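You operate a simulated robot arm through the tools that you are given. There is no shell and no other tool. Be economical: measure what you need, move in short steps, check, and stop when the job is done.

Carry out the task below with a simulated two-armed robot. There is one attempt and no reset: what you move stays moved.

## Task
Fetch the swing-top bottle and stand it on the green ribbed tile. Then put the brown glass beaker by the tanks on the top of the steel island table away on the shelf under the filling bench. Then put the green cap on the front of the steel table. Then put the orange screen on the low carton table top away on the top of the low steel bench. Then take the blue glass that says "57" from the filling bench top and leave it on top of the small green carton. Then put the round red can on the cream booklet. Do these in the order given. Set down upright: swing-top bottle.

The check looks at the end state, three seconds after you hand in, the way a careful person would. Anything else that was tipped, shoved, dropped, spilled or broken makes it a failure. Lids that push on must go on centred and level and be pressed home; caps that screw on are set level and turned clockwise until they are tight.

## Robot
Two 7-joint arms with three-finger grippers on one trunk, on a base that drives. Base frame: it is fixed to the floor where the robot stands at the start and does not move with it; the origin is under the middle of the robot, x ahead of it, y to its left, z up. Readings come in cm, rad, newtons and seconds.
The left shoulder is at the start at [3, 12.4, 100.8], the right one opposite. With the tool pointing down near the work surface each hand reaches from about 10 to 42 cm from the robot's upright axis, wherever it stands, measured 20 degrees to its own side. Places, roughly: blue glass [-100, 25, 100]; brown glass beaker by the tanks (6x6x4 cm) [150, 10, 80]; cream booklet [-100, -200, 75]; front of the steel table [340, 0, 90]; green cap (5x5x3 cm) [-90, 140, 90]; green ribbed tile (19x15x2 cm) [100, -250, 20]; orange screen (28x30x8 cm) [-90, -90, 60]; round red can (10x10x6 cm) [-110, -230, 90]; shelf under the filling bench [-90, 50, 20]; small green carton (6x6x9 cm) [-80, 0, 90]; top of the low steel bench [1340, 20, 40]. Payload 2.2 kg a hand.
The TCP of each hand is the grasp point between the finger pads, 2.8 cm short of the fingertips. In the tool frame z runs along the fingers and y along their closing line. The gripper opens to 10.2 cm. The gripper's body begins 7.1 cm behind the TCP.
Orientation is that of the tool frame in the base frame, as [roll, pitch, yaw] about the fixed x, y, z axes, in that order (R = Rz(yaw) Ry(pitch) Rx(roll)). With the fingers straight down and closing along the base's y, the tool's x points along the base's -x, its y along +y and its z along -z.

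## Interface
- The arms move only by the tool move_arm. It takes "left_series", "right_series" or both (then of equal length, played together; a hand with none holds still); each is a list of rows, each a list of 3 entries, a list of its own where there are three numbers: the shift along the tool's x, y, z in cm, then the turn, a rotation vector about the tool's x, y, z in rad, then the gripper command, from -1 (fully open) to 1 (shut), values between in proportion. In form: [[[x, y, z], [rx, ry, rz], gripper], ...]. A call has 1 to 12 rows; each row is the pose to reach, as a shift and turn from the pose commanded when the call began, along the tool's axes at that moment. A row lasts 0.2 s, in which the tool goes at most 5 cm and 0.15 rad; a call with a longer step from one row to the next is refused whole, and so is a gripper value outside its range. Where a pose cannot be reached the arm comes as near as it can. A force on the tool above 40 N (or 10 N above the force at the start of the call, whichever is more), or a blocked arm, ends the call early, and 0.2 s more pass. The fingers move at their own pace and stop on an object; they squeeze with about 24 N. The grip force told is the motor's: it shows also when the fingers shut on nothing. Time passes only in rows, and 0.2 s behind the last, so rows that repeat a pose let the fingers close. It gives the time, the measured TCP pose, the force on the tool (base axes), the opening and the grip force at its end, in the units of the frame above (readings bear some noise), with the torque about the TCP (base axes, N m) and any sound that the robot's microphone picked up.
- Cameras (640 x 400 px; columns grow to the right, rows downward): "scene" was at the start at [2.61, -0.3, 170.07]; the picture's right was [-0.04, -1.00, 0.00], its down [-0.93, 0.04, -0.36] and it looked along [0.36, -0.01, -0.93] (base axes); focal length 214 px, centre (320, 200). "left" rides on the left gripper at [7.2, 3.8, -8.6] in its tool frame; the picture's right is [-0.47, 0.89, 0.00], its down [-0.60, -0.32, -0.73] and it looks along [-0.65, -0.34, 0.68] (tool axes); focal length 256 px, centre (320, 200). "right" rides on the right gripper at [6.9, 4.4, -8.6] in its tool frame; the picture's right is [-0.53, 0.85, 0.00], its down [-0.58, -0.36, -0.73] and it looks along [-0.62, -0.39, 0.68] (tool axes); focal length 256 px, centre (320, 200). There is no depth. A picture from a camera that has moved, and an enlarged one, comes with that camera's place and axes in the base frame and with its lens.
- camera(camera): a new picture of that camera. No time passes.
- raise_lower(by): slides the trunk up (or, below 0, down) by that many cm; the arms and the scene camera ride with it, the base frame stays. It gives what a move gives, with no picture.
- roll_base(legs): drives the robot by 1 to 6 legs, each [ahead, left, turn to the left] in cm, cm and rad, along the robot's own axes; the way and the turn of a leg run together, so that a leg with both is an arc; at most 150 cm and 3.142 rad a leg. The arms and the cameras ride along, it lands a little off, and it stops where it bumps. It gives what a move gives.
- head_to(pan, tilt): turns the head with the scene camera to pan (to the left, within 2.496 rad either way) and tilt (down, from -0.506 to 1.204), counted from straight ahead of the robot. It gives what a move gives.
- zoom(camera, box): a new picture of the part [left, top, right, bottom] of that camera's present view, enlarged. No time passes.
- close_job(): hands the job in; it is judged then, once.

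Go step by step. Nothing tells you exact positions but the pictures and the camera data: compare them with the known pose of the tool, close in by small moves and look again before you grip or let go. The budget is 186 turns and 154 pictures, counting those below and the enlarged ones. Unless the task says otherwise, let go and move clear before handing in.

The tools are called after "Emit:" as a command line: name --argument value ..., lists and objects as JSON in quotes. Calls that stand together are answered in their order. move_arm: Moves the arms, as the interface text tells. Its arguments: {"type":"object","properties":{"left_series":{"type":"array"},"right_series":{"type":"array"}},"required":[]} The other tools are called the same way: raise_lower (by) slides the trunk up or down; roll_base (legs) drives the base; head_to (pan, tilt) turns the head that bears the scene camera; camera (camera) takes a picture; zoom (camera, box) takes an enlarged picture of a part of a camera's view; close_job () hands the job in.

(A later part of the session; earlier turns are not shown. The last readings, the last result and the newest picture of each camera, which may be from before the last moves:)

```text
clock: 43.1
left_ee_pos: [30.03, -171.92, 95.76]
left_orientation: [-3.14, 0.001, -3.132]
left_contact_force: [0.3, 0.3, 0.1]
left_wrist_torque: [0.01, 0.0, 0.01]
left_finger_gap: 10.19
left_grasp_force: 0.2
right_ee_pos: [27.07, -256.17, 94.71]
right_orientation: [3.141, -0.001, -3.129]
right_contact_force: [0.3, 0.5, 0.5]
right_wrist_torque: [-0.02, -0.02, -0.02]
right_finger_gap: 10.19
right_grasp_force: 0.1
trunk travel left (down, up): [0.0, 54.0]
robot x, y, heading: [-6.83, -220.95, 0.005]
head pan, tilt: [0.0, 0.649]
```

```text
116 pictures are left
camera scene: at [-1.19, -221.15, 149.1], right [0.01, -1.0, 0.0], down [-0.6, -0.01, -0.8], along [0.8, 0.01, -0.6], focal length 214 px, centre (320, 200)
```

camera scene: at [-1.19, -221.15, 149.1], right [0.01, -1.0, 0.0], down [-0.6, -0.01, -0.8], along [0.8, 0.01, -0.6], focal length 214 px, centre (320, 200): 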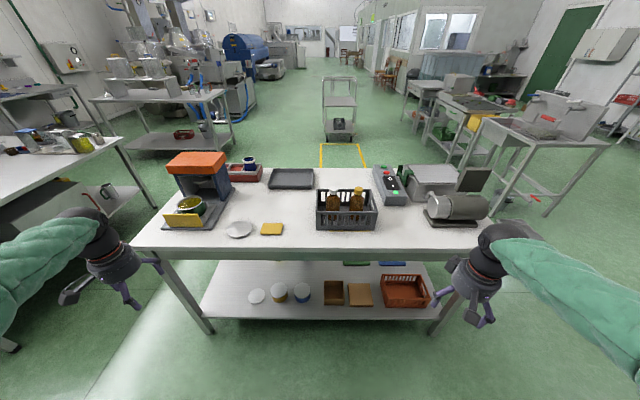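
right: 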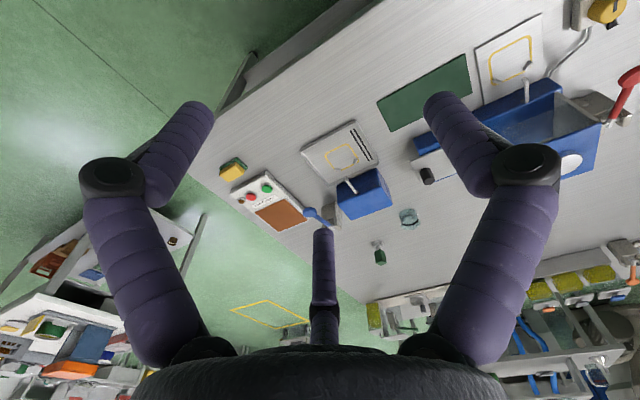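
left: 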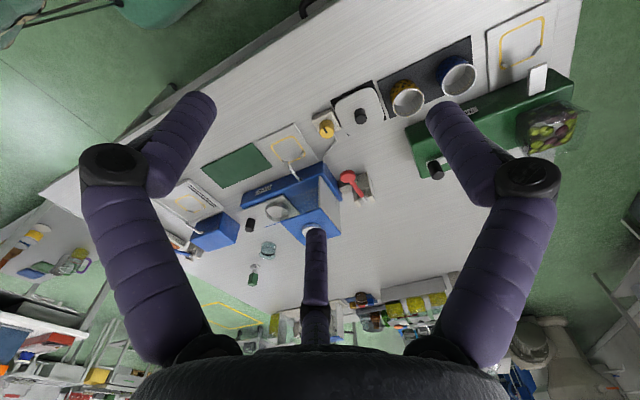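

The green tile is visible on the far side of this shelf (around x≈95, y≈-245). I'll look under the island and at other shelves from this low viewpoint for the bottle.

Emit:
head_to --pan 0.8 --tilt 0.45

Emit:
camera --camera "scene"

Emit:
head_to --pan 2.2 --tilt 0.45

Emit:
camera --camera "scene"

Emit:
head_to --pan -1.8 --tilt 0.45

Emit:
camera --camera "scene"

```text
clock: 44.3
left_ee_pos: [30.07, -171.9, 95.77]
left_orientation: [-3.142, 0.002, -3.133]
left_contact_force: [0.3, 0.5, 1.4]
left_wrist_torque: [0.01, 0.01, -0.01]
left_finger_gap: 10.2
left_grasp_force: 0.0
right_ee_pos: [27.13, -256.05, 94.73]
right_orientation: [3.139, -0.002, -3.132]
right_contact_force: [0.2, -0.5, -0.1]
right_wrist_torque: [0.0, 0.03, -0.02]
right_finger_gap: 10.21
right_grasp_force: 0.0
trunk travel left (down, up): [0.0, 54.0]
robot x, y, heading: [-6.7, -221.35, 0.008]
head pan, tilt: [0.799, 0.45]
```

```text
115 pictures are left
camera scene: at [-3.52, -214.55, 150.88], right [0.72, -0.69, 0.0], down [-0.3, -0.31, -0.9], along [0.62, 0.65, -0.44], focal length 214 px, centre (320, 200)
```

scene: 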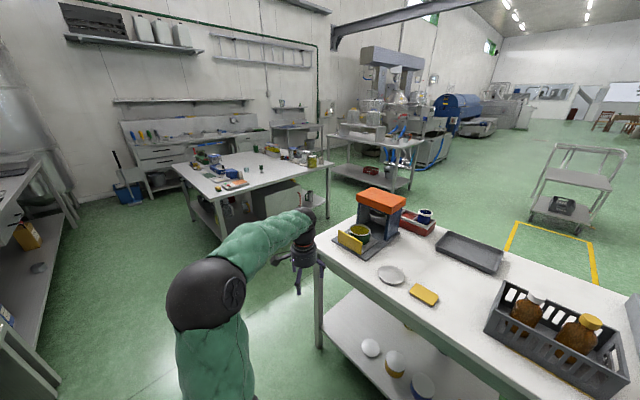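

```text
clock: 45.8
left_ee_pos: [30.08, -171.88, 95.63]
left_orientation: [-3.141, 0.002, -3.132]
left_contact_force: [-0.5, 0.0, 0.7]
left_wrist_torque: [0.02, 0.01, 0.01]
left_finger_gap: 10.21
left_grasp_force: 0.0
right_ee_pos: [27.13, -256.09, 94.73]
right_orientation: [3.139, -0.001, -3.131]
right_contact_force: [-0.1, 0.0, 0.0]
right_wrist_torque: [0.01, 0.02, -0.03]
right_finger_gap: 10.21
right_grasp_force: 0.0
trunk travel left (down, up): [0.0, 54.0]
robot x, y, heading: [-6.72, -220.96, 0.007]
head pan, tilt: [2.201, 0.45]
```

```text
114 pictures are left
camera scene: at [-15.35, -213.81, 150.88], right [0.8, 0.6, 0.0], down [0.26, -0.35, -0.9], along [-0.54, 0.72, -0.44], focal length 214 px, centre (320, 200)
```

scene: 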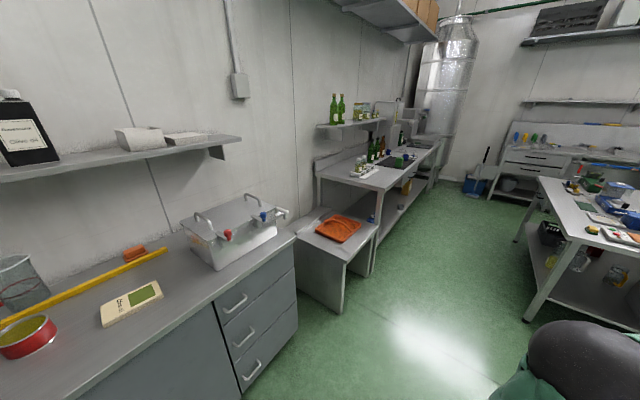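

```text
clock: 49.1
left_ee_pos: [30.15, -171.93, 95.64]
left_orientation: [3.142, 0.002, -3.132]
left_contact_force: [-0.8, 0.7, -0.5]
left_wrist_torque: [0.0, -0.01, 0.02]
left_finger_gap: 10.21
left_grasp_force: 0.1
right_ee_pos: [27.09, -256.01, 94.71]
right_orientation: [3.138, 0.0, -3.132]
right_contact_force: [-0.5, -0.3, 0.8]
right_wrist_torque: [-0.01, 0.0, 0.02]
right_finger_gap: 10.17
right_grasp_force: 0.0
trunk travel left (down, up): [0.0, 54.0]
robot x, y, heading: [-6.9, -221.02, 0.012]
head pan, tilt: [-1.799, 0.45]
```

```text
113 pictures are left
camera scene: at [-11.87, -230.16, 150.88], right [-0.98, 0.22, 0.0], down [0.09, 0.42, -0.9], along [-0.2, -0.88, -0.44], focal length 214 px, centre (320, 200)
```

scene: 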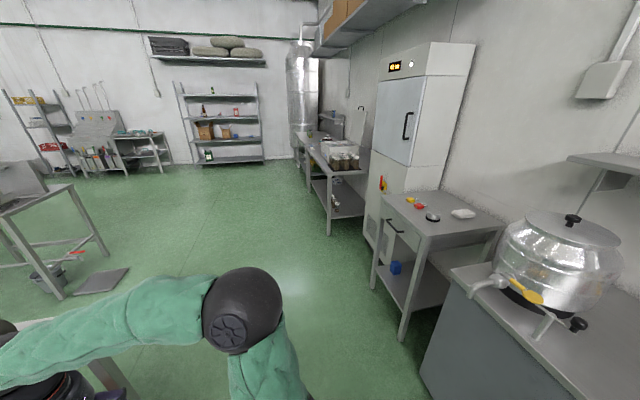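

There are glass items on the island's lower shelf on the near side. Zooming there.

Emit:
head_to --pan 1.65 --tilt 0.45

Emit:
zoom --camera "scene" --box '[310, 130, 520, 260]'

```text
clock: 52.0
left_ee_pos: [30.11, -171.86, 95.67]
left_orientation: [-3.141, 0.002, -3.133]
left_contact_force: [-1.2, -0.8, 0.1]
left_wrist_torque: [0.0, 0.02, 0.01]
left_finger_gap: 10.2
left_grasp_force: 0.1
right_ee_pos: [27.18, -255.93, 94.79]
right_orientation: [3.139, 0.002, -3.132]
right_contact_force: [-0.5, 0.5, 0.2]
right_wrist_torque: [-0.01, 0.0, -0.01]
right_finger_gap: 10.2
right_grasp_force: 0.1
trunk travel left (down, up): [0.0, 54.0]
robot x, y, heading: [-6.77, -221.03, 0.012]
head pan, tilt: [1.649, 0.45]
```

```text
3.05 times, centred on (415, 195) of scene
camera zoom: at [-10.68, -212.04, 150.88], right [1.0, 0.09, 0.0], down [0.04, -0.43, -0.9], along [-0.08, 0.9, -0.44], focal length 654 px, centre (30, 215)
```

zoom: 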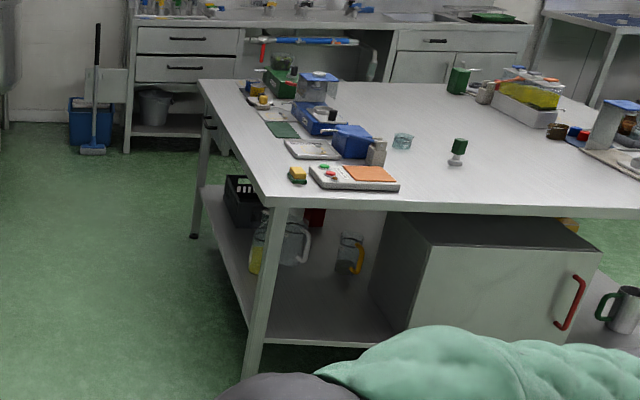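

Jugs and a black crate sit on the island shelf; I'll drive back a bit to look in there from the aisle.

Emit:
roll_base --legs '[[-6, 110, 0]]'

Emit:
head_to --pan 0.9 --tilt 0.7

Emit:
camera --camera "scene"

```text
clock: 57.6
left_ee_pos: [22.44, -62.3, 95.73]
left_orientation: [-3.141, 0.001, -3.126]
left_contact_force: [0.0, -0.4, 0.1]
left_wrist_torque: [-0.02, 0.03, -0.02]
left_finger_gap: 10.18
left_grasp_force: 0.0
right_ee_pos: [19.85, -146.41, 94.75]
right_orientation: [3.14, 0.0, -3.126]
right_contact_force: [0.4, 0.6, 0.2]
right_wrist_torque: [-0.01, 0.0, -0.03]
right_finger_gap: 10.19
right_grasp_force: 0.0
trunk travel left (down, up): [0.0, 54.0]
robot x, y, heading: [-13.88, -111.69, 0.019]
head pan, tilt: [1.649, 0.45]
```

```text
clock: 58.7
left_ee_pos: [22.33, -62.32, 95.68]
left_orientation: [3.141, 0.004, -3.126]
left_contact_force: [0.8, 0.3, 0.2]
left_wrist_torque: [0.01, 0.02, 0.01]
left_finger_gap: 10.19
left_grasp_force: 0.0
right_ee_pos: [20.0, -146.5, 94.7]
right_orientation: [3.139, 0.0, -3.126]
right_contact_force: [0.5, 0.3, -0.3]
right_wrist_torque: [0.02, 0.02, -0.01]
right_finger_gap: 10.2
right_grasp_force: 0.1
trunk travel left (down, up): [0.0, 54.0]
robot x, y, heading: [-13.98, -112.12, 0.015]
head pan, tilt: [0.901, 0.7]
```

```text
111 pictures are left
camera scene: at [-12.11, -105.12, 148.67], right [0.79, -0.61, 0.0], down [-0.39, -0.51, -0.77], along [0.47, 0.61, -0.64], focal length 214 px, centre (320, 200)
```

scene: 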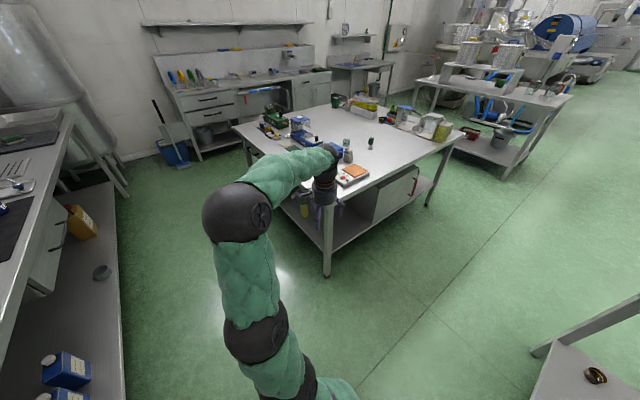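

Left arm blocks the view. I'll slide along the aisle and look again.

Emit:
roll_base --legs '[[-7, 70, 0]]'

Emit:
head_to --pan 0.0 --tilt 0.8

Emit:
camera --camera "scene"

```text
clock: 62.5
left_ee_pos: [14.89, 7.09, 95.68]
left_orientation: [3.141, 0.003, -3.133]
left_contact_force: [0.6, -0.8, 0.1]
left_wrist_torque: [-0.02, -0.01, -0.01]
left_finger_gap: 10.19
left_grasp_force: 0.0
right_ee_pos: [11.8, -77.05, 94.67]
right_orientation: [3.141, 0.001, -3.132]
right_contact_force: [0.4, 0.2, -0.1]
right_wrist_torque: [-0.03, 0.0, -0.04]
right_finger_gap: 10.21
right_grasp_force: 0.1
trunk travel left (down, up): [0.0, 54.0]
robot x, y, heading: [-21.97, -42.09, 0.011]
head pan, tilt: [0.901, 0.7]
```

```text
clock: 63.7
left_ee_pos: [14.75, 7.2, 95.72]
left_orientation: [-3.141, 0.0, -3.134]
left_contact_force: [-0.1, -0.2, -0.2]
left_wrist_torque: [0.02, 0.0, 0.01]
left_finger_gap: 10.21
left_grasp_force: 0.0
right_ee_pos: [11.89, -77.24, 94.66]
right_orientation: [3.141, 0.001, -3.132]
right_contact_force: [0.1, 0.8, -0.8]
right_wrist_torque: [-0.02, 0.01, 0.01]
right_finger_gap: 10.19
right_grasp_force: 0.1
trunk travel left (down, up): [0.0, 54.0]
robot x, y, heading: [-22.12, -42.16, 0.012]
head pan, tilt: [0.0, 0.799]
```

```text
110 pictures are left
camera scene: at [-17.04, -42.19, 147.84], right [0.01, -1.0, 0.0], down [-0.72, -0.01, -0.7], along [0.7, 0.01, -0.72], focal length 214 px, centre (320, 200)
```

scene: 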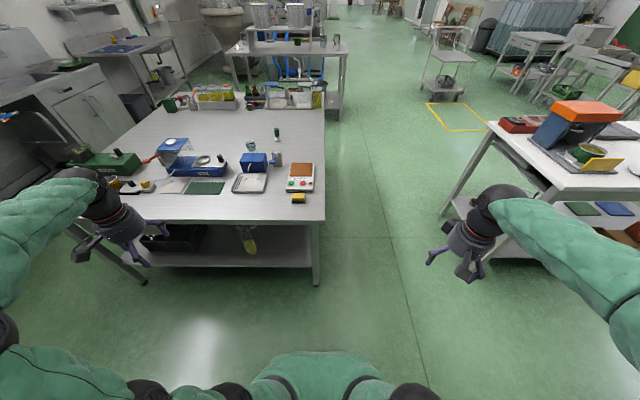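

I can see a green and a blue tile on the white table's shelf. Zooming under the island.

Emit:
zoom --camera "scene" --box '[120, 200, 330, 290]'

Emit:
zoom --camera "scene" --box '[540, 180, 640, 260]'

```text
3.05 times, centred on (225, 245) of scene
camera zoom: at [-17.04, -42.19, 147.84], right [0.01, -1.0, 0.0], down [-0.72, -0.01, -0.7], along [0.7, 0.01, -0.72], focal length 654 px, centre (610, 63)
```

zoom: 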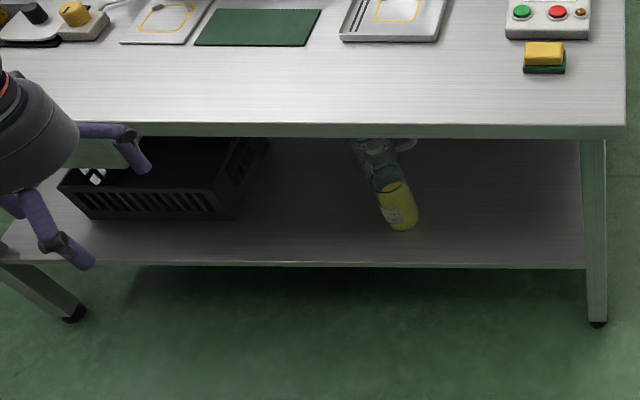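

```text
5.00 times, centred on (590, 220) of scene
camera zoom: at [-17.04, -42.19, 147.84], right [0.01, -1.0, 0.0], down [-0.72, -0.01, -0.7], along [0.7, 0.01, -0.72], focal length 1072 px, centre (-1030, 100)
```

zoom: 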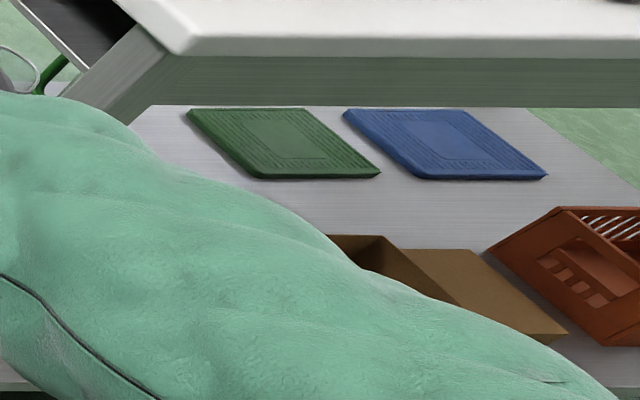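

A bottle with yellow liquid stands on the island's lower shelf near (60, 7). Zooming on it.

Emit:
zoom --camera "scene" --box '[225, 220, 275, 260]'

```text
10.00 times, centred on (250, 240) of scene
camera zoom: at [-17.04, -42.19, 147.84], right [0.01, -1.0, 0.0], down [-0.72, -0.01, -0.7], along [0.7, 0.01, -0.72], focal length 2145 px, centre (1020, -200)
```

zoom: 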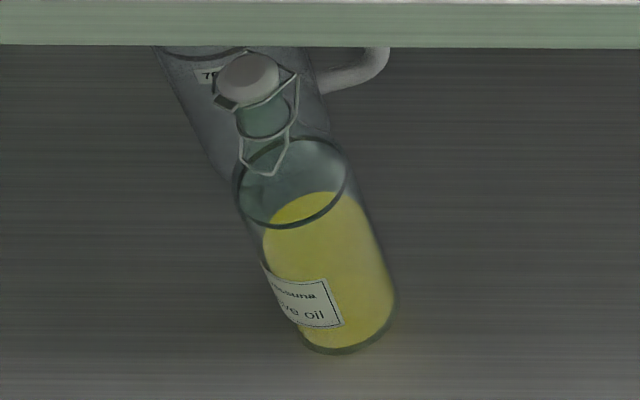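

That's the swing-top bottle, standing at about (58, 4) on the island's lower shelf. I'll raise the left arm clear, and bring the right hand low and pointing forward, nose a little down.

Emit:
move_arm --left_series '[[[0, 0, -4], [0, 0, 0], -1], [[0, 0, -8], [0, 0, 0], -1], [[0, 0, -12], [0, 0, 0], -1], [[0, 0, -16], [0, 0, 0], -1], [[0, 0, -20], [0, 0, 0], -1], [[0, 0, -20], [0, 0, 0], -1], [[0, 0, -20], [0, 0, 0], -1], [[0, 0, -20], [0, 0, 0], -1], [[0, 0, -20], [0, 0, 0], -1], [[0, 0, -20], [0, 0, 0], -1], [[0, 0, -20], [0, 0, 0], -1], [[0, 0, -20], [0, 0, 0], -1]]' --right_series '[[[0, 1.3, 4.5], [0, -0.11, 0], -1], [[0, 2.6, 9], [0, -0.22, 0], -1], [[0, 3.9, 13.5], [0, -0.33, 0], -1], [[0, 5.2, 18], [0, -0.44, 0], -1], [[0, 6.5, 22.5], [0, -0.55, 0], -1], [[0, 7.8, 27], [0, -0.66, 0], -1], [[0, 9.1, 31.5], [0, -0.77, 0], -1], [[0, 10.4, 36], [0, -0.88, 0], -1], [[0, 11.7, 40.5], [0, -0.99, 0], -1], [[0, 13, 45], [0, -1.1, 0], -1], [[0, 14.3, 49.5], [0, -1.22, 0], -1], [[0, 15, 52], [0, -1.22, 0], -1]]'

Emit:
camera --camera "scene"

Emit:
camera --camera "right"

```text
clock: 66.5
left_ee_pos: [14.78, 6.96, 115.58]
left_orientation: [-3.141, 0.002, -3.131]
left_contact_force: [-0.4, -0.1, 0.2]
left_wrist_torque: [0.04, -0.02, -0.02]
left_finger_gap: 10.22
left_grasp_force: 0.1
right_ee_pos: [13.59, -65.61, 44.07]
right_orientation: [-2.932, 1.248, -2.943]
right_contact_force: [-0.5, 1.1, 0.5]
right_wrist_torque: [-0.04, 0.01, -0.05]
right_finger_gap: 10.18
right_grasp_force: 0.0
trunk travel left (down, up): [0.0, 54.0]
robot x, y, heading: [-22.49, -41.94, 0.01]
head pan, tilt: [0.0, 0.799]
stopped in row 12 (right hand): the arm was blocked; the commanded pose is now the measured one
```

```text
106 pictures are left
camera scene: at [-17.06, -42.16, 147.85], right [0.01, -1.0, 0.0], down [-0.72, -0.01, -0.7], along [0.7, 0.01, -0.72], focal length 214 px, centre (320, 200)
```

scene: 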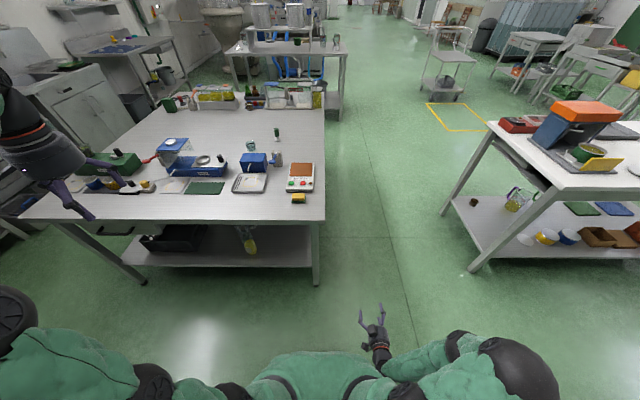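

```text
105 pictures are left
camera right: at [3.18, -61.5, 39.78], right [0.17, 0.88, 0.45], down [-0.52, -0.31, 0.8], along [0.84, -0.37, 0.4], focal length 256 px, centre (320, 200)
```

right: 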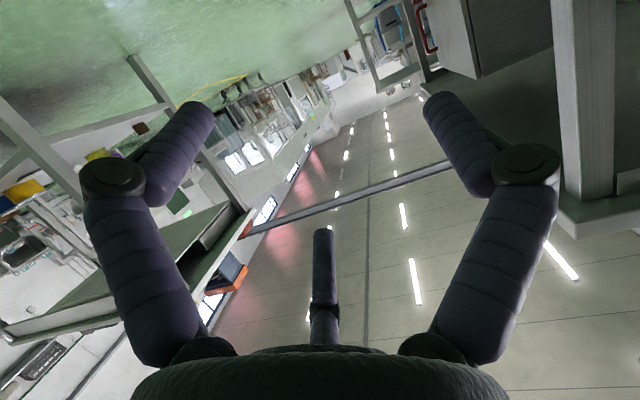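

The arm blocked near z=44 while close in; I'll drive in front of the bottle and extend it forward. The hand camera will guide from below.

Emit:
roll_base --legs '[[0, 64, -0.01]]'

Emit:
roll_base --legs '[[10, 0, 0]]'

Emit:
camera --camera "right"

Emit:
camera --camera "scene"

```text
clock: 70.1
left_ee_pos: [15.38, 71.18, 115.59]
left_orientation: [-3.141, 0.002, 3.137]
left_contact_force: [0.6, -0.3, 0.5]
left_wrist_torque: [-0.01, -0.02, -0.01]
left_finger_gap: 10.21
left_grasp_force: 0.1
right_ee_pos: [12.88, -1.35, 44.01]
right_orientation: [-2.946, 1.25, -2.972]
right_contact_force: [0.6, 0.3, 0.0]
right_wrist_torque: [0.02, 0.02, 0.04]
right_finger_gap: 10.17
right_grasp_force: 0.1
trunk travel left (down, up): [0.0, 54.0]
robot x, y, heading: [-22.25, 22.79, -0.004]
head pan, tilt: [0.0, 0.799]
```

```text
clock: 71.3
left_ee_pos: [25.48, 71.08, 115.55]
left_orientation: [3.14, 0.0, 3.137]
left_contact_force: [0.2, 0.2, -0.6]
left_wrist_torque: [0.01, 0.05, 0.0]
left_finger_gap: 10.22
left_grasp_force: 0.0
right_ee_pos: [22.91, -1.5, 43.95]
right_orientation: [-2.946, 1.249, -2.974]
right_contact_force: [0.8, -0.3, 0.4]
right_wrist_torque: [-0.02, 0.0, -0.01]
right_finger_gap: 10.19
right_grasp_force: 0.2
trunk travel left (down, up): [0.0, 54.0]
robot x, y, heading: [-12.44, 22.64, -0.006]
head pan, tilt: [0.0, 0.799]
```

```text
104 pictures are left
camera right: at [12.6, 2.91, 39.74], right [0.18, 0.87, 0.45], down [-0.52, -0.31, 0.8], along [0.83, -0.38, 0.4], focal length 256 px, centre (320, 200)
```

right: 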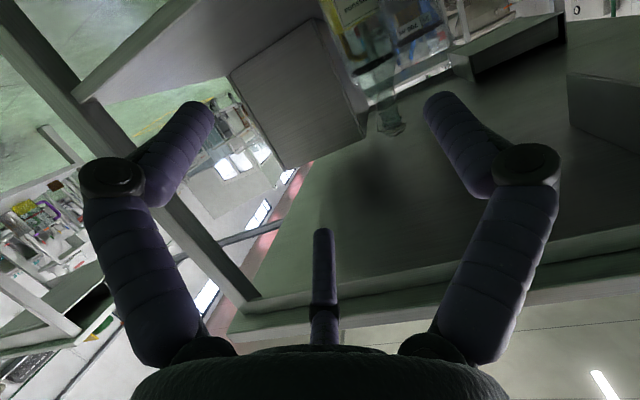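

```text
103 pictures are left
camera scene: at [-7.15, 22.3, 147.83], right [0.0, -1.0, 0.0], down [-0.72, 0.0, -0.7], along [0.7, 0.0, -0.72], focal length 214 px, centre (320, 200)
```

scene: 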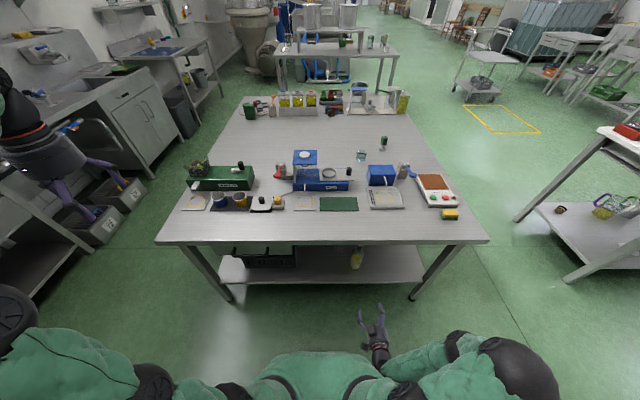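

The bottle is visible from both cameras. Zooming to fix its position.

Emit:
zoom --camera "scene" --box '[330, 235, 390, 285]'

Emit:
zoom --camera "right" --box '[300, 0, 460, 150]'

```text
8.00 times, centred on (360, 260) of scene
camera zoom: at [-7.15, 22.3, 147.83], right [0.0, -1.0, 0.0], down [-0.72, 0.0, -0.7], along [0.7, 0.0, -0.72], focal length 1716 px, centre (0, -280)
```

zoom: 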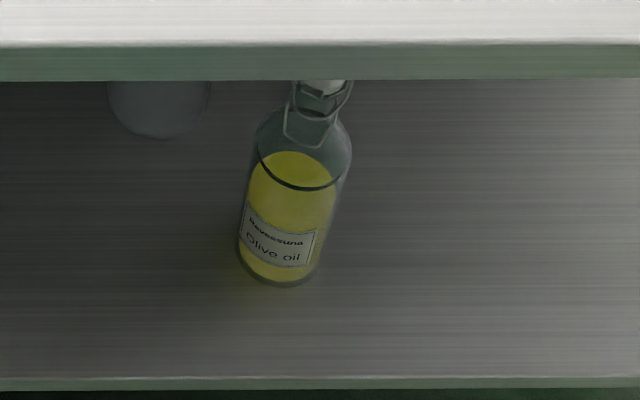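

```text
2.67 times, centred on (380, 75) of right
camera zoom: at [12.6, 2.91, 39.74], right [0.18, 0.87, 0.45], down [-0.52, -0.31, 0.8], along [0.83, -0.38, 0.4], focal length 683 px, centre (160, 533)
```

zoom: 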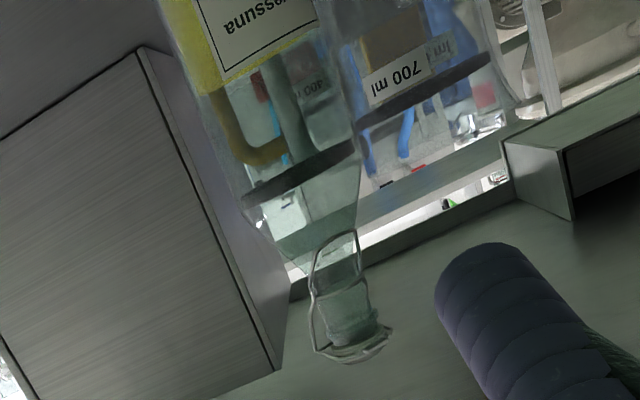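

Triangulating: bottle base about (53.5, 1.3, 26), ~7 cm wide, shoulder z≈43, top z≈53. I'll drive forward 13 cm and check with the hand camera.

Emit:
roll_base --legs '[[13, 0, 0.006]]'

Emit:
camera --camera "right"

```text
clock: 72.6
left_ee_pos: [38.5, 71.29, 115.56]
left_orientation: [3.141, 0.001, -3.14]
left_contact_force: [0.1, 1.4, 1.3]
left_wrist_torque: [0.0, 0.02, -0.01]
left_finger_gap: 10.19
left_grasp_force: 0.0
right_ee_pos: [36.36, -1.18, 44.02]
right_orientation: [-2.947, 1.248, -2.966]
right_contact_force: [-0.5, -1.0, -0.4]
right_wrist_torque: [0.01, -0.03, -0.01]
right_finger_gap: 10.18
right_grasp_force: 0.0
trunk travel left (down, up): [0.0, 54.0]
robot x, y, heading: [0.58, 22.28, 0.003]
head pan, tilt: [0.0, 0.799]
```

```text
100 pictures are left
camera right: at [26.05, 3.04, 39.74], right [0.18, 0.87, 0.45], down [-0.52, -0.31, 0.8], along [0.84, -0.38, 0.4], focal length 256 px, centre (320, 200)
```

right: 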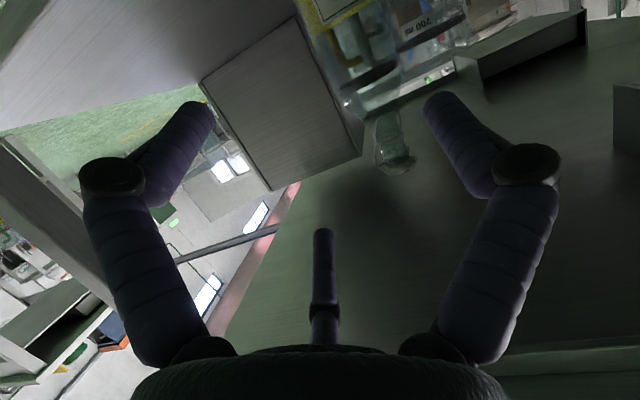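

The prediction matches the picture well. Aligning and advancing part way.

Emit:
move_arm --right_series '[[[1, 1.5, 1], [0, 0, 0], -1], [[2.1, 3.0, 3], [0, 0, 0], -1], [[2.1, 3.0, 7], [0, 0, 0], -1], [[2.1, 3.0, 11], [0, 0, 0], -1]]'

Emit:
camera --camera "right"

```text
clock: 73.6
left_ee_pos: [38.52, 71.22, 115.53]
left_orientation: [-3.141, 0.0, 3.14]
left_contact_force: [1.2, -1.3, -0.5]
left_wrist_torque: [-0.01, 0.0, 0.01]
left_finger_gap: 10.19
left_grasp_force: 0.1
right_ee_pos: [46.26, 1.29, 38.15]
right_orientation: [-2.952, 1.248, -2.973]
right_contact_force: [-0.4, -0.2, -0.2]
right_wrist_torque: [0.01, 0.02, -0.01]
right_finger_gap: 10.15
right_grasp_force: 0.1
trunk travel left (down, up): [0.0, 54.0]
robot x, y, heading: [1.19, 22.14, 0.001]
head pan, tilt: [0.0, 0.799]
```

```text
99 pictures are left
camera right: at [35.98, 5.55, 33.97], right [0.18, 0.87, 0.46], down [-0.52, -0.31, 0.8], along [0.84, -0.38, 0.4], focal length 256 px, centre (320, 200)
```

right: 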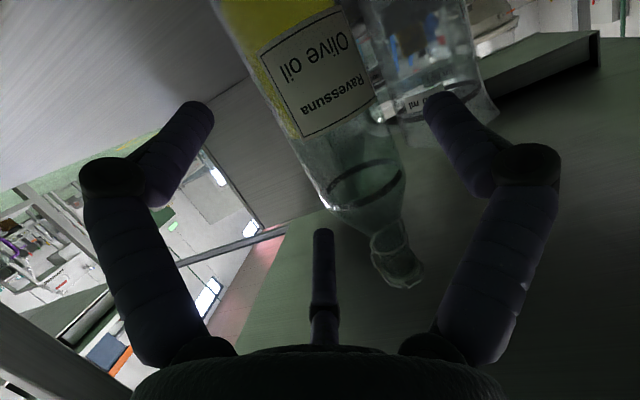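

Bottle is centred between the fingers and the jug behind is clear. Advance and close.

Emit:
move_arm --right_series '[[[0, 0, 4], [0, 0, 0], -1], [[0, 0, 7.4], [0, 0, 0], -1], [[0, 0, 7.4], [0, 0, 0], 0.2], [[0, 0, 7.4], [0, 0, 0], 1], [[0, 0, 7.4], [0, 0, 0], 1], [[0, 0, 7.4], [0, 0, 0], 1]]'

Emit:
camera --camera "right"

```text
clock: 75.0
left_ee_pos: [38.51, 71.1, 115.52]
left_orientation: [-3.14, -0.001, -3.141]
left_contact_force: [0.4, 0.2, 0.4]
left_wrist_torque: [-0.01, 0.0, 0.03]
left_finger_gap: 10.2
left_grasp_force: 0.0
right_ee_pos: [53.23, 1.12, 36.17]
right_orientation: [-2.947, 1.247, -2.966]
right_contact_force: [-0.1, -0.2, 0.4]
right_wrist_torque: [0.03, -0.01, 0.01]
right_finger_gap: 0.2
right_grasp_force: 24.3
trunk travel left (down, up): [0.0, 54.0]
robot x, y, heading: [0.91, 22.54, 0.001]
head pan, tilt: [0.0, 0.799]
```

```text
98 pictures are left
camera right: at [42.97, 5.27, 31.85], right [0.18, 0.87, 0.46], down [-0.52, -0.31, 0.8], along [0.84, -0.38, 0.4], focal length 256 px, centre (320, 200)
```

right: 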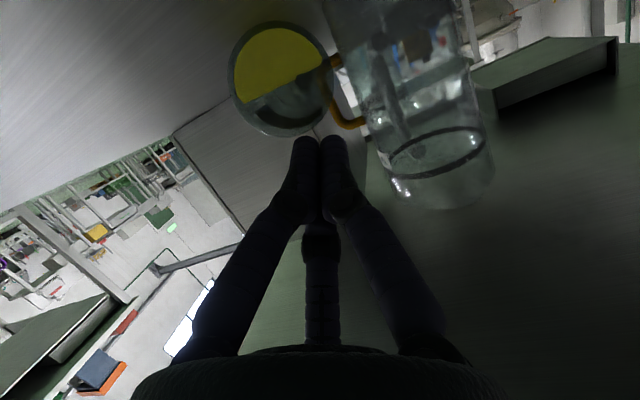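

The fingers squeezed off the bottle's front — it seems to have slipped or tipped away. I'll back out carefully and look.

Emit:
move_arm --right_series '[[[0, 0, -4], [0, 0, 0], 1], [[0, 0, -8], [0, 0, 0], 1], [[0, 0, -12], [0, 0, 0], 1]]'

Emit:
camera --camera "right"

Emit:
camera --camera "scene"

```text
clock: 75.8
left_ee_pos: [38.38, 71.32, 115.48]
left_orientation: [3.142, 0.001, -3.139]
left_contact_force: [-0.3, -0.5, 1.0]
left_wrist_torque: [0.01, 0.03, -0.01]
left_finger_gap: 10.2
left_grasp_force: 0.0
right_ee_pos: [41.84, 1.52, 39.82]
right_orientation: [-2.948, 1.249, -2.964]
right_contact_force: [-0.4, -0.3, -0.5]
right_wrist_torque: [-0.01, 0.02, -0.02]
right_finger_gap: 0.2
right_grasp_force: 24.5
trunk travel left (down, up): [0.0, 54.0]
robot x, y, heading: [1.01, 22.5, 0.004]
head pan, tilt: [0.0, 0.799]
```

```text
97 pictures are left
camera right: at [31.44, 5.63, 35.68], right [0.17, 0.87, 0.46], down [-0.52, -0.31, 0.8], along [0.84, -0.38, 0.4], focal length 256 px, centre (320, 200)
```

right: 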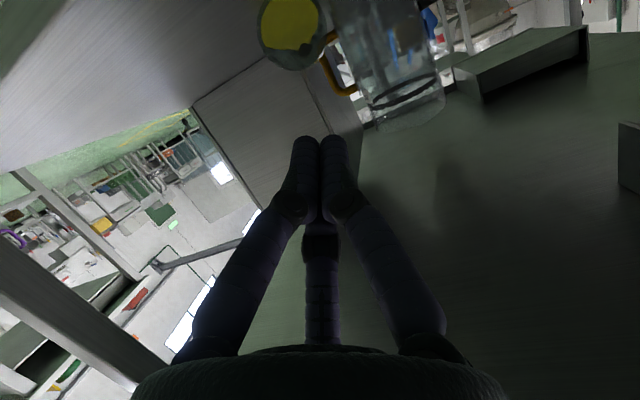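

```text
96 pictures are left
camera scene: at [6.09, 22.3, 147.84], right [0.0, -1.0, 0.0], down [-0.72, 0.0, -0.7], along [0.7, 0.0, -0.72], focal length 214 px, centre (320, 200)
```

scene: 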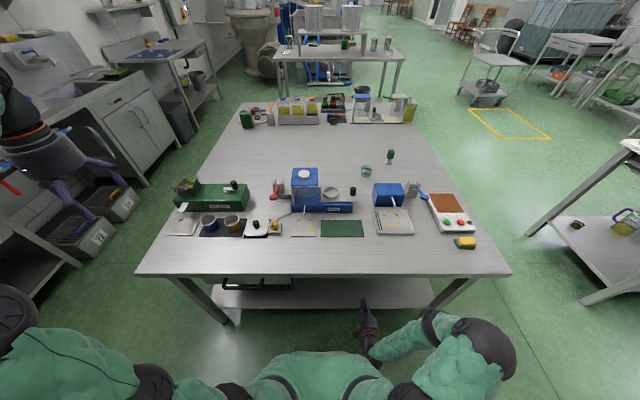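

The bottle now lies on its side (closed, no spill), base facing me near (66,-2.5). Plan: grip its base end, pull it out, hand over to the other hand to bring upright. First a closer look.

Emit:
zoom --camera "right" --box '[220, 0, 460, 150]'

```text
2.67 times, centred on (340, 75) of right
camera zoom: at [31.44, 5.63, 35.68], right [0.17, 0.87, 0.46], down [-0.52, -0.31, 0.8], along [0.84, -0.38, 0.4], focal length 683 px, centre (267, 533)
```

zoom: 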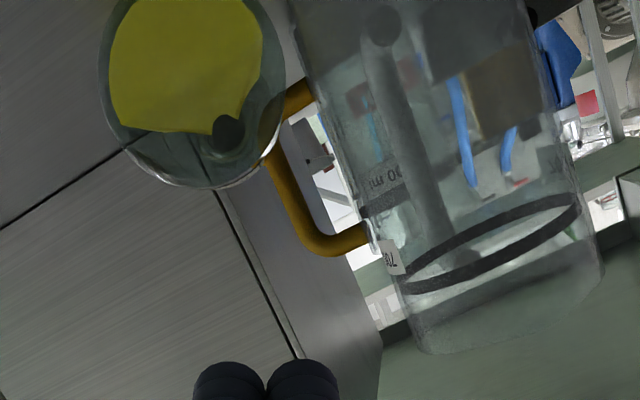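

The bottle lies beside the jug's handle. I'll tilt the hand nose-down ~45°, drive slightly forward, then grip the base end and drag it out toward the shelf edge.

Emit:
move_arm --right_series '[[[0, -1, -2], [0, 0.12, 0], -1], [[0, -2, -4], [0, 0.24, 0], -1], [[0, -3, -5], [0, 0.36, 0], -1], [[0, -4, -5], [0, 0.48, 0], -1], [[0, -4, -5], [0, 0.48, 0], -1]]'

Emit:
roll_base --legs '[[7, 0, 0]]'

Emit:
camera --camera "right"

```text
clock: 77.0
left_ee_pos: [38.48, 71.17, 115.49]
left_orientation: [-3.14, 0.001, 3.141]
left_contact_force: [0.6, 0.1, 0.0]
left_wrist_torque: [-0.01, 0.01, -0.02]
left_finger_gap: 10.22
left_grasp_force: 0.0
right_ee_pos: [36.95, -2.36, 41.56]
right_orientation: [-3.056, 0.771, -3.092]
right_contact_force: [-0.1, 1.0, -0.7]
right_wrist_torque: [-0.02, 0.04, 0.03]
right_finger_gap: 10.18
right_grasp_force: 0.0
trunk travel left (down, up): [0.0, 54.0]
robot x, y, heading: [1.32, 22.73, 0.008]
head pan, tilt: [0.0, 0.799]
```

```text
clock: 78.0
left_ee_pos: [45.44, 71.22, 115.51]
left_orientation: [-3.14, -0.001, 3.141]
left_contact_force: [0.6, 0.6, -0.1]
left_wrist_torque: [-0.01, 0.01, 0.0]
left_finger_gap: 10.19
left_grasp_force: 0.2
right_ee_pos: [44.01, -2.27, 41.55]
right_orientation: [-3.056, 0.772, -3.093]
right_contact_force: [0.0, -0.5, 0.0]
right_wrist_torque: [0.04, 0.0, -0.01]
right_finger_gap: 10.17
right_grasp_force: 0.1
trunk travel left (down, up): [0.0, 54.0]
robot x, y, heading: [8.43, 22.25, 0.003]
head pan, tilt: [0.0, 0.799]
```

```text
94 pictures are left
camera right: at [33.04, 2.28, 42.58], right [0.39, 0.86, 0.32], down [-0.1, -0.31, 0.95], along [0.91, -0.4, -0.03], focal length 256 px, centre (320, 200)
```

right: 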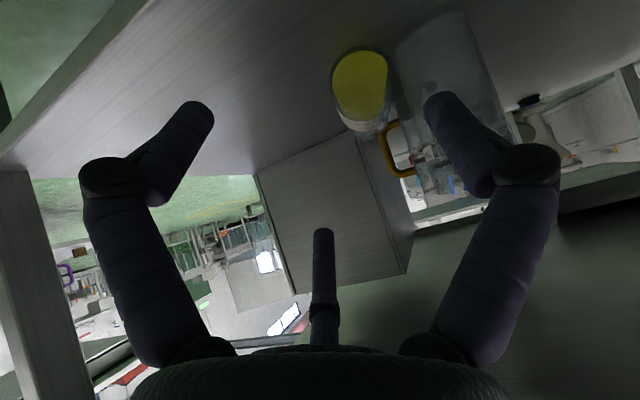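

Bottle end at about (66,-2,30). Move to a waypoint just before it.

Emit:
move_arm --right_series '[[[-2, 0.2, 3.8], [0, 0, 0], -1], [[-4, 0.4, 7.6], [0, 0, 0], -1], [[-6, 0.5, 11.4], [0, 0, 0], -1], [[-7.6, 0.6, 15.1], [0, 0, 0], -1]]'

Emit:
camera --camera "right"

```text
clock: 79.2
left_ee_pos: [45.66, 66.09, 115.24]
left_orientation: [-3.136, -0.001, 3.051]
left_contact_force: [-0.1, 0.5, 0.0]
left_wrist_torque: [-0.07, 0.0, -0.01]
left_finger_gap: 10.18
left_grasp_force: 0.1
right_ee_pos: [52.41, -7.26, 35.35]
right_orientation: [-3.078, 0.753, 3.095]
right_contact_force: [0.8, 0.0, 0.0]
right_wrist_torque: [0.07, -0.01, 0.0]
right_finger_gap: 10.18
right_grasp_force: 0.1
trunk travel left (down, up): [0.0, 54.0]
robot x, y, heading: [4.73, 20.54, -0.084]
head pan, tilt: [0.0, 0.799]
stopped in row 4 (right hand): the arm was blocked; the commanded pose is now the measured one
```

```text
93 pictures are left
camera right: at [41.93, -1.83, 36.76], right [0.47, 0.82, 0.33], down [-0.11, -0.31, 0.94], along [0.88, -0.47, -0.06], focal length 256 px, centre (320, 200)
```

right: 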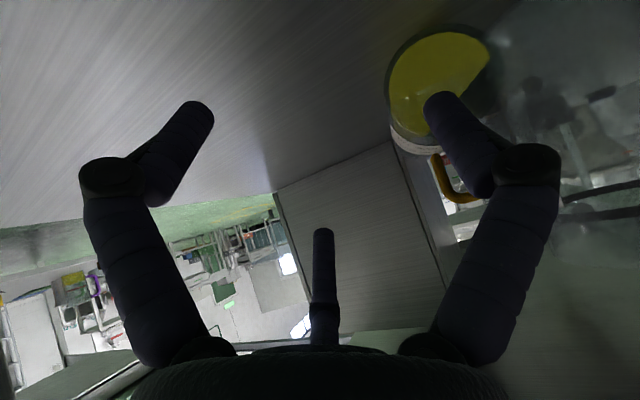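

The arm bumped something (probably the table's edge) and pushed the base around. Checking the arm's posture.

Emit:
head_to --pan -0.3 --tilt 1.1

Emit:
camera --camera "scene"

```text
clock: 80.0
left_ee_pos: [45.36, 66.03, 115.5]
left_orientation: [-3.14, 0.0, 3.057]
left_contact_force: [-0.2, 0.4, 0.4]
left_wrist_torque: [-0.03, 0.0, 0.02]
left_finger_gap: 10.19
left_grasp_force: 0.0
right_ee_pos: [52.42, -7.07, 35.44]
right_orientation: [-3.083, 0.749, 3.094]
right_contact_force: [0.1, -0.1, 0.0]
right_wrist_torque: [0.0, 0.0, 0.03]
right_finger_gap: 10.16
right_grasp_force: 0.0
trunk travel left (down, up): [0.0, 54.0]
robot x, y, heading: [4.49, 20.52, -0.079]
head pan, tilt: [-0.3, 1.1]
```

```text
92 pictures are left
camera scene: at [6.43, 18.38, 145.67], right [-0.37, -0.93, 0.0], down [-0.82, 0.33, -0.46], along [0.43, -0.17, -0.89], focal length 214 px, centre (320, 200)
```

scene: 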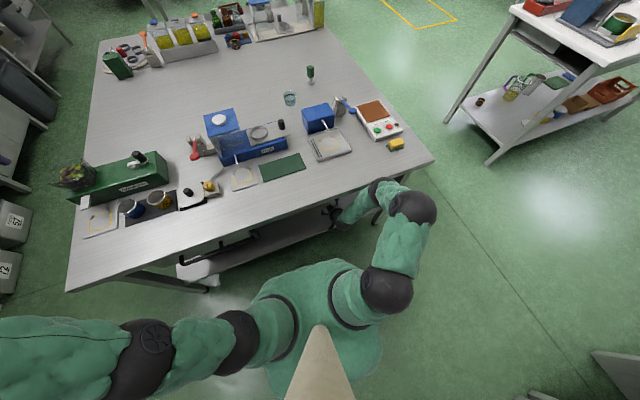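

The elbow met the table's front edge. I'll back the base off and straighten it, so the arm extends with the elbow lower and farther back.

Emit:
roll_base --legs '[[-9, 0, 0.08]]'

Emit:
move_arm --right_series '[[[-2, 0, 3], [0, 0, 0], -1], [[-4, 0, 6], [0, 0, 0], -1], [[-6, 0, 8], [0, 0, 0], -1], [[-7.5, 0, 10], [0, 0, 0], -1]]'

Emit:
camera --camera "right"

Emit:
camera --camera "scene"

```text
clock: 80.7
left_ee_pos: [46.08, 66.05, 115.14]
left_orientation: [-3.136, -0.007, 3.056]
left_contact_force: [0.2, 0.5, -0.2]
left_wrist_torque: [0.0, -0.02, 0.02]
left_finger_gap: 10.2
left_grasp_force: 0.0
right_ee_pos: [51.93, -6.97, 34.96]
right_orientation: [-3.09, 0.737, 3.089]
right_contact_force: [-0.5, -0.2, -0.3]
right_wrist_torque: [0.03, 0.0, -0.01]
right_finger_gap: 10.19
right_grasp_force: 0.0
trunk travel left (down, up): [0.0, 54.0]
robot x, y, heading: [4.6, 20.65, -0.079]
head pan, tilt: [-0.3, 1.1]
stopped in leg 1: the robot was blocked; the commanded pose is now the measured one
```

```text
clock: 81.5
left_ee_pos: [46.85, 62.35, 115.09]
left_orientation: [-3.138, -0.012, 3.004]
left_contact_force: [-0.1, 0.2, -0.7]
left_wrist_torque: [0.02, 0.02, 0.02]
left_finger_gap: 10.17
left_grasp_force: 0.1
right_ee_pos: [55.58, -10.11, 30.77]
right_orientation: [-3.124, 0.68, 3.023]
right_contact_force: [-10.5, -4.5, 12.2]
right_wrist_torque: [-0.35, 0.6, -0.04]
right_finger_gap: 9.97
right_grasp_force: 0.0
trunk travel left (down, up): [0.0, 54.0]
robot x, y, heading: [2.89, 19.25, -0.128]
head pan, tilt: [-0.3, 1.1]
stopped in row 4 (right hand): the force on the tool passed its limit at 106 N (the readings are from after the stop); the commanded pose is now the measured one
```

```text
91 pictures are left
camera right: at [45.47, -4.35, 33.01], right [0.52, 0.79, 0.32], down [-0.06, -0.35, 0.94], along [0.85, -0.51, -0.14], focal length 256 px, centre (320, 200)
```

right: 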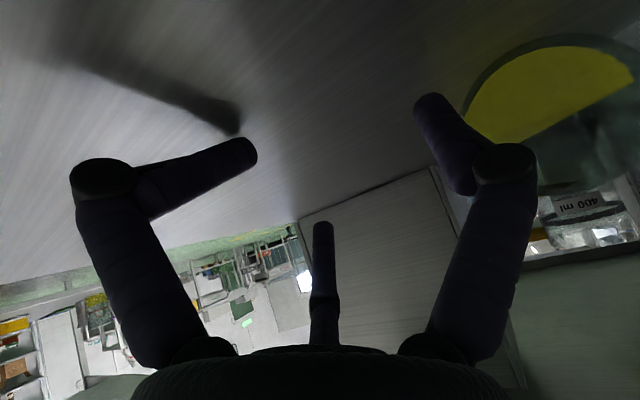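

```text
90 pictures are left
camera scene: at [5.61, 16.57, 145.61], right [-0.42, -0.91, 0.0], down [-0.81, 0.37, -0.46], along [0.41, -0.19, -0.89], focal length 214 px, centre (320, 200)
```

scene: 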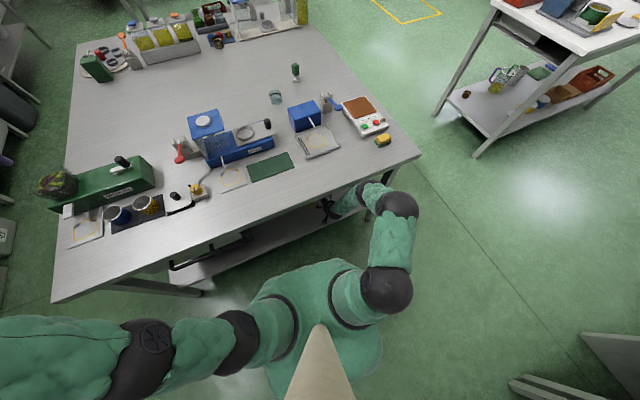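

The base move was blocked because its turn pushed the elbow into the table. I'll lift the fingers off the shelf, then back out straight.

Emit:
move_arm --right_series '[[[-1, 0, -1.5], [0, 0, 0], -1], [[-2, 0, -3], [0, 0, 0], -1]]'

Emit:
roll_base --legs '[[-4, 0, 0]]'

```text
clock: 82.3
left_ee_pos: [46.62, 62.59, 115.29]
left_orientation: [-3.139, -0.008, 3.007]
left_contact_force: [0.6, 1.1, 0.2]
left_wrist_torque: [-0.02, 0.03, -0.02]
left_finger_gap: 10.19
left_grasp_force: 0.0
right_ee_pos: [51.42, -7.43, 32.03]
right_orientation: [3.125, 0.615, 3.01]
right_contact_force: [-10.8, -6.8, 16.5]
right_wrist_torque: [-0.71, 1.22, 0.15]
right_finger_gap: 10.31
right_grasp_force: 0.0
trunk travel left (down, up): [0.0, 54.0]
robot x, y, heading: [3.01, 18.98, -0.129]
head pan, tilt: [-0.3, 1.1]
stopped in row 2 (right hand): the arm was blocked; the commanded pose is now the measured one
```

```text
clock: 83.2
left_ee_pos: [42.65, 63.26, 115.11]
left_orientation: [-3.137, -0.007, 3.009]
left_contact_force: [-0.7, -0.5, -0.5]
left_wrist_torque: [0.0, 0.02, 0.01]
left_finger_gap: 10.2
left_grasp_force: 0.0
right_ee_pos: [48.06, -7.21, 32.14]
right_orientation: [3.132, 0.623, 3.014]
right_contact_force: [-10.5, -7.9, 14.3]
right_wrist_torque: [-0.56, 0.93, -0.01]
right_finger_gap: 10.34
right_grasp_force: 0.0
trunk travel left (down, up): [0.0, 54.0]
robot x, y, heading: [-0.64, 19.6, -0.128]
head pan, tilt: [-0.3, 1.1]
```

Emit:
roll_base --legs '[[-8, 0, 0]]'

Emit:
camera --camera "scene"

Emit:
camera --camera "right"

```text
clock: 84.2
left_ee_pos: [34.83, 64.32, 115.16]
left_orientation: [-3.139, -0.005, 3.009]
left_contact_force: [-0.6, -0.1, 0.2]
left_wrist_torque: [0.01, -0.02, 0.0]
left_finger_gap: 10.19
left_grasp_force: 0.1
right_ee_pos: [40.18, -6.03, 32.08]
right_orientation: [3.131, 0.624, 3.013]
right_contact_force: [-0.6, -0.8, 1.1]
right_wrist_torque: [-0.03, 0.0, 0.03]
right_finger_gap: 10.2
right_grasp_force: 0.1
trunk travel left (down, up): [0.0, 54.0]
robot x, y, heading: [-8.83, 20.78, -0.13]
head pan, tilt: [-0.3, 1.1]
```

```text
89 pictures are left
camera scene: at [-6.18, 18.45, 145.67], right [-0.42, -0.91, 0.0], down [-0.81, 0.37, -0.45], along [0.41, -0.19, -0.89], focal length 214 px, centre (320, 200)
```

scene: 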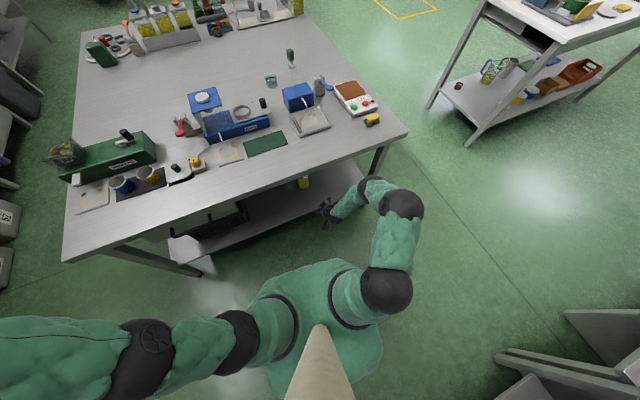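

```text
88 pictures are left
camera right: at [30.09, -0.5, 35.1], right [0.53, 0.78, 0.32], down [0.0, -0.38, 0.93], along [0.85, -0.49, -0.2], focal length 256 px, centre (320, 200)
```

right: 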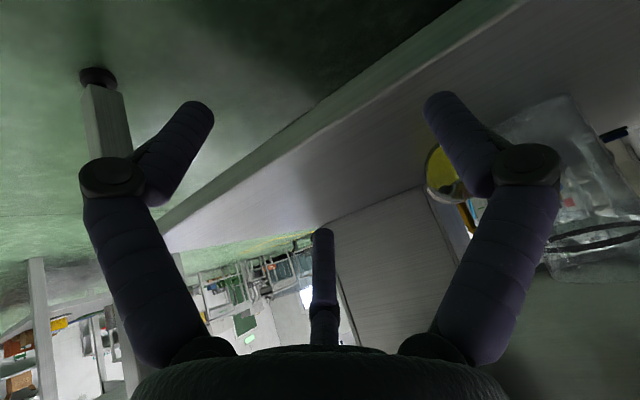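

Free again. Raise the hand, straighten the heading, and set the base at x≈-4 to reach with a straighter arm.

Emit:
move_arm --right_series '[[[-2.3, 0, -3.2], [0, 0, 0], -1], [[-4.7, 0, -6.5], [0, 0, 0], -1]]'

Emit:
roll_base --legs '[[0, 0, 0.13], [5, 0, 0]]'

Emit:
camera --camera "right"

```text
clock: 84.8
left_ee_pos: [34.84, 64.32, 115.16]
left_orientation: [-3.138, -0.006, 3.009]
left_contact_force: [0.5, 0.0, -0.3]
left_wrist_torque: [0.03, -0.02, -0.04]
left_finger_gap: 10.17
left_grasp_force: 0.1
right_ee_pos: [39.91, -6.03, 40.02]
right_orientation: [3.128, 0.621, 3.015]
right_contact_force: [-0.5, 0.0, -0.7]
right_wrist_torque: [-0.02, -0.03, -0.02]
right_finger_gap: 10.22
right_grasp_force: 0.0
trunk travel left (down, up): [0.0, 54.0]
robot x, y, heading: [-9.04, 20.57, -0.131]
head pan, tilt: [-0.3, 1.1]
```

```text
clock: 86.3
left_ee_pos: [33.81, 69.6, 114.96]
left_orientation: [-3.138, -0.009, 3.14]
left_contact_force: [1.3, 0.8, 0.0]
left_wrist_torque: [0.02, 0.04, -0.02]
left_finger_gap: 10.21
left_grasp_force: 0.1
right_ee_pos: [48.0, 0.39, 39.87]
right_orientation: [3.13, 0.623, -3.138]
right_contact_force: [-0.9, -0.2, 0.0]
right_wrist_torque: [0.02, 0.01, 0.01]
right_finger_gap: 10.2
right_grasp_force: 0.1
trunk travel left (down, up): [0.0, 54.0]
robot x, y, heading: [-3.67, 20.72, 0.005]
head pan, tilt: [-0.3, 1.1]
```

```text
87 pictures are left
camera right: at [37.35, 4.67, 42.9], right [0.43, 0.85, 0.32], down [0.05, -0.37, 0.93], along [0.9, -0.38, -0.2], focal length 256 px, centre (320, 200)
```

right: 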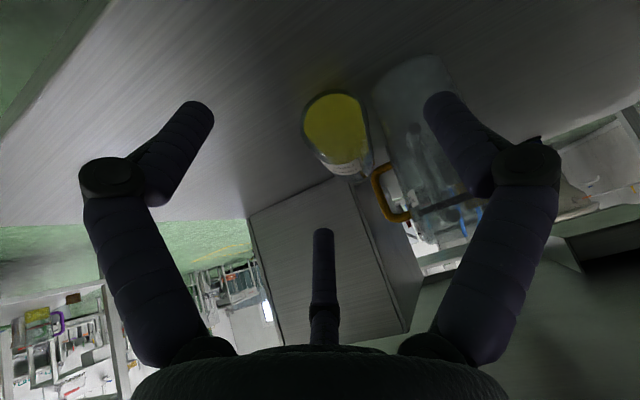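

Bottle end at ~(65,-2,30). Extending to a waypoint above/behind it first.

Emit:
move_arm --right_series '[[[-2.9, -0.8, 2.9], [0, 0, 0], -1], [[-5.7, -1.6, 5.8], [0, 0, 0], -1], [[-8.5, -2.4, 8.6], [0, 0, 0], -1]]'

Emit:
camera --camera "right"

```text
clock: 87.3
left_ee_pos: [33.16, 67.37, 114.98]
left_orientation: [-3.137, -0.01, 3.109]
left_contact_force: [0.4, 0.9, 0.6]
left_wrist_torque: [-0.03, -0.03, 0.0]
left_finger_gap: 10.17
left_grasp_force: 0.0
right_ee_pos: [52.98, -1.3, 34.92]
right_orientation: [3.095, 0.545, 3.127]
right_contact_force: [0.6, -0.6, -0.3]
right_wrist_torque: [0.01, 0.02, -0.01]
right_finger_gap: 10.16
right_grasp_force: 0.1
trunk travel left (down, up): [0.0, 54.0]
robot x, y, heading: [-5.7, 19.95, -0.027]
head pan, tilt: [-0.3, 1.1]
stopped in row 3 (right hand): the arm was blocked; the commanded pose is now the measured one
```

```text
86 pictures are left
camera right: at [42.62, 2.71, 38.86], right [0.45, 0.84, 0.31], down [0.12, -0.4, 0.91], along [0.89, -0.37, -0.28], focal length 256 px, centre (320, 200)
```

right: 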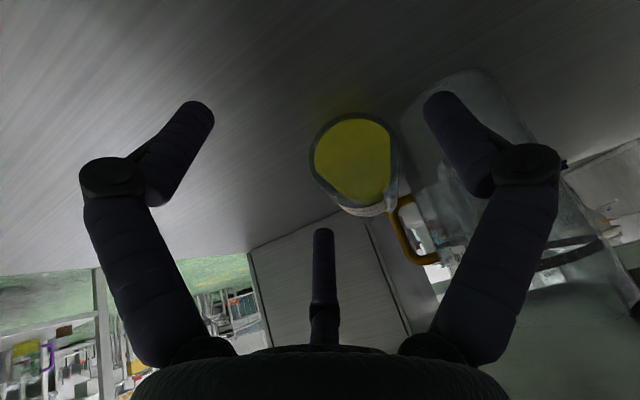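

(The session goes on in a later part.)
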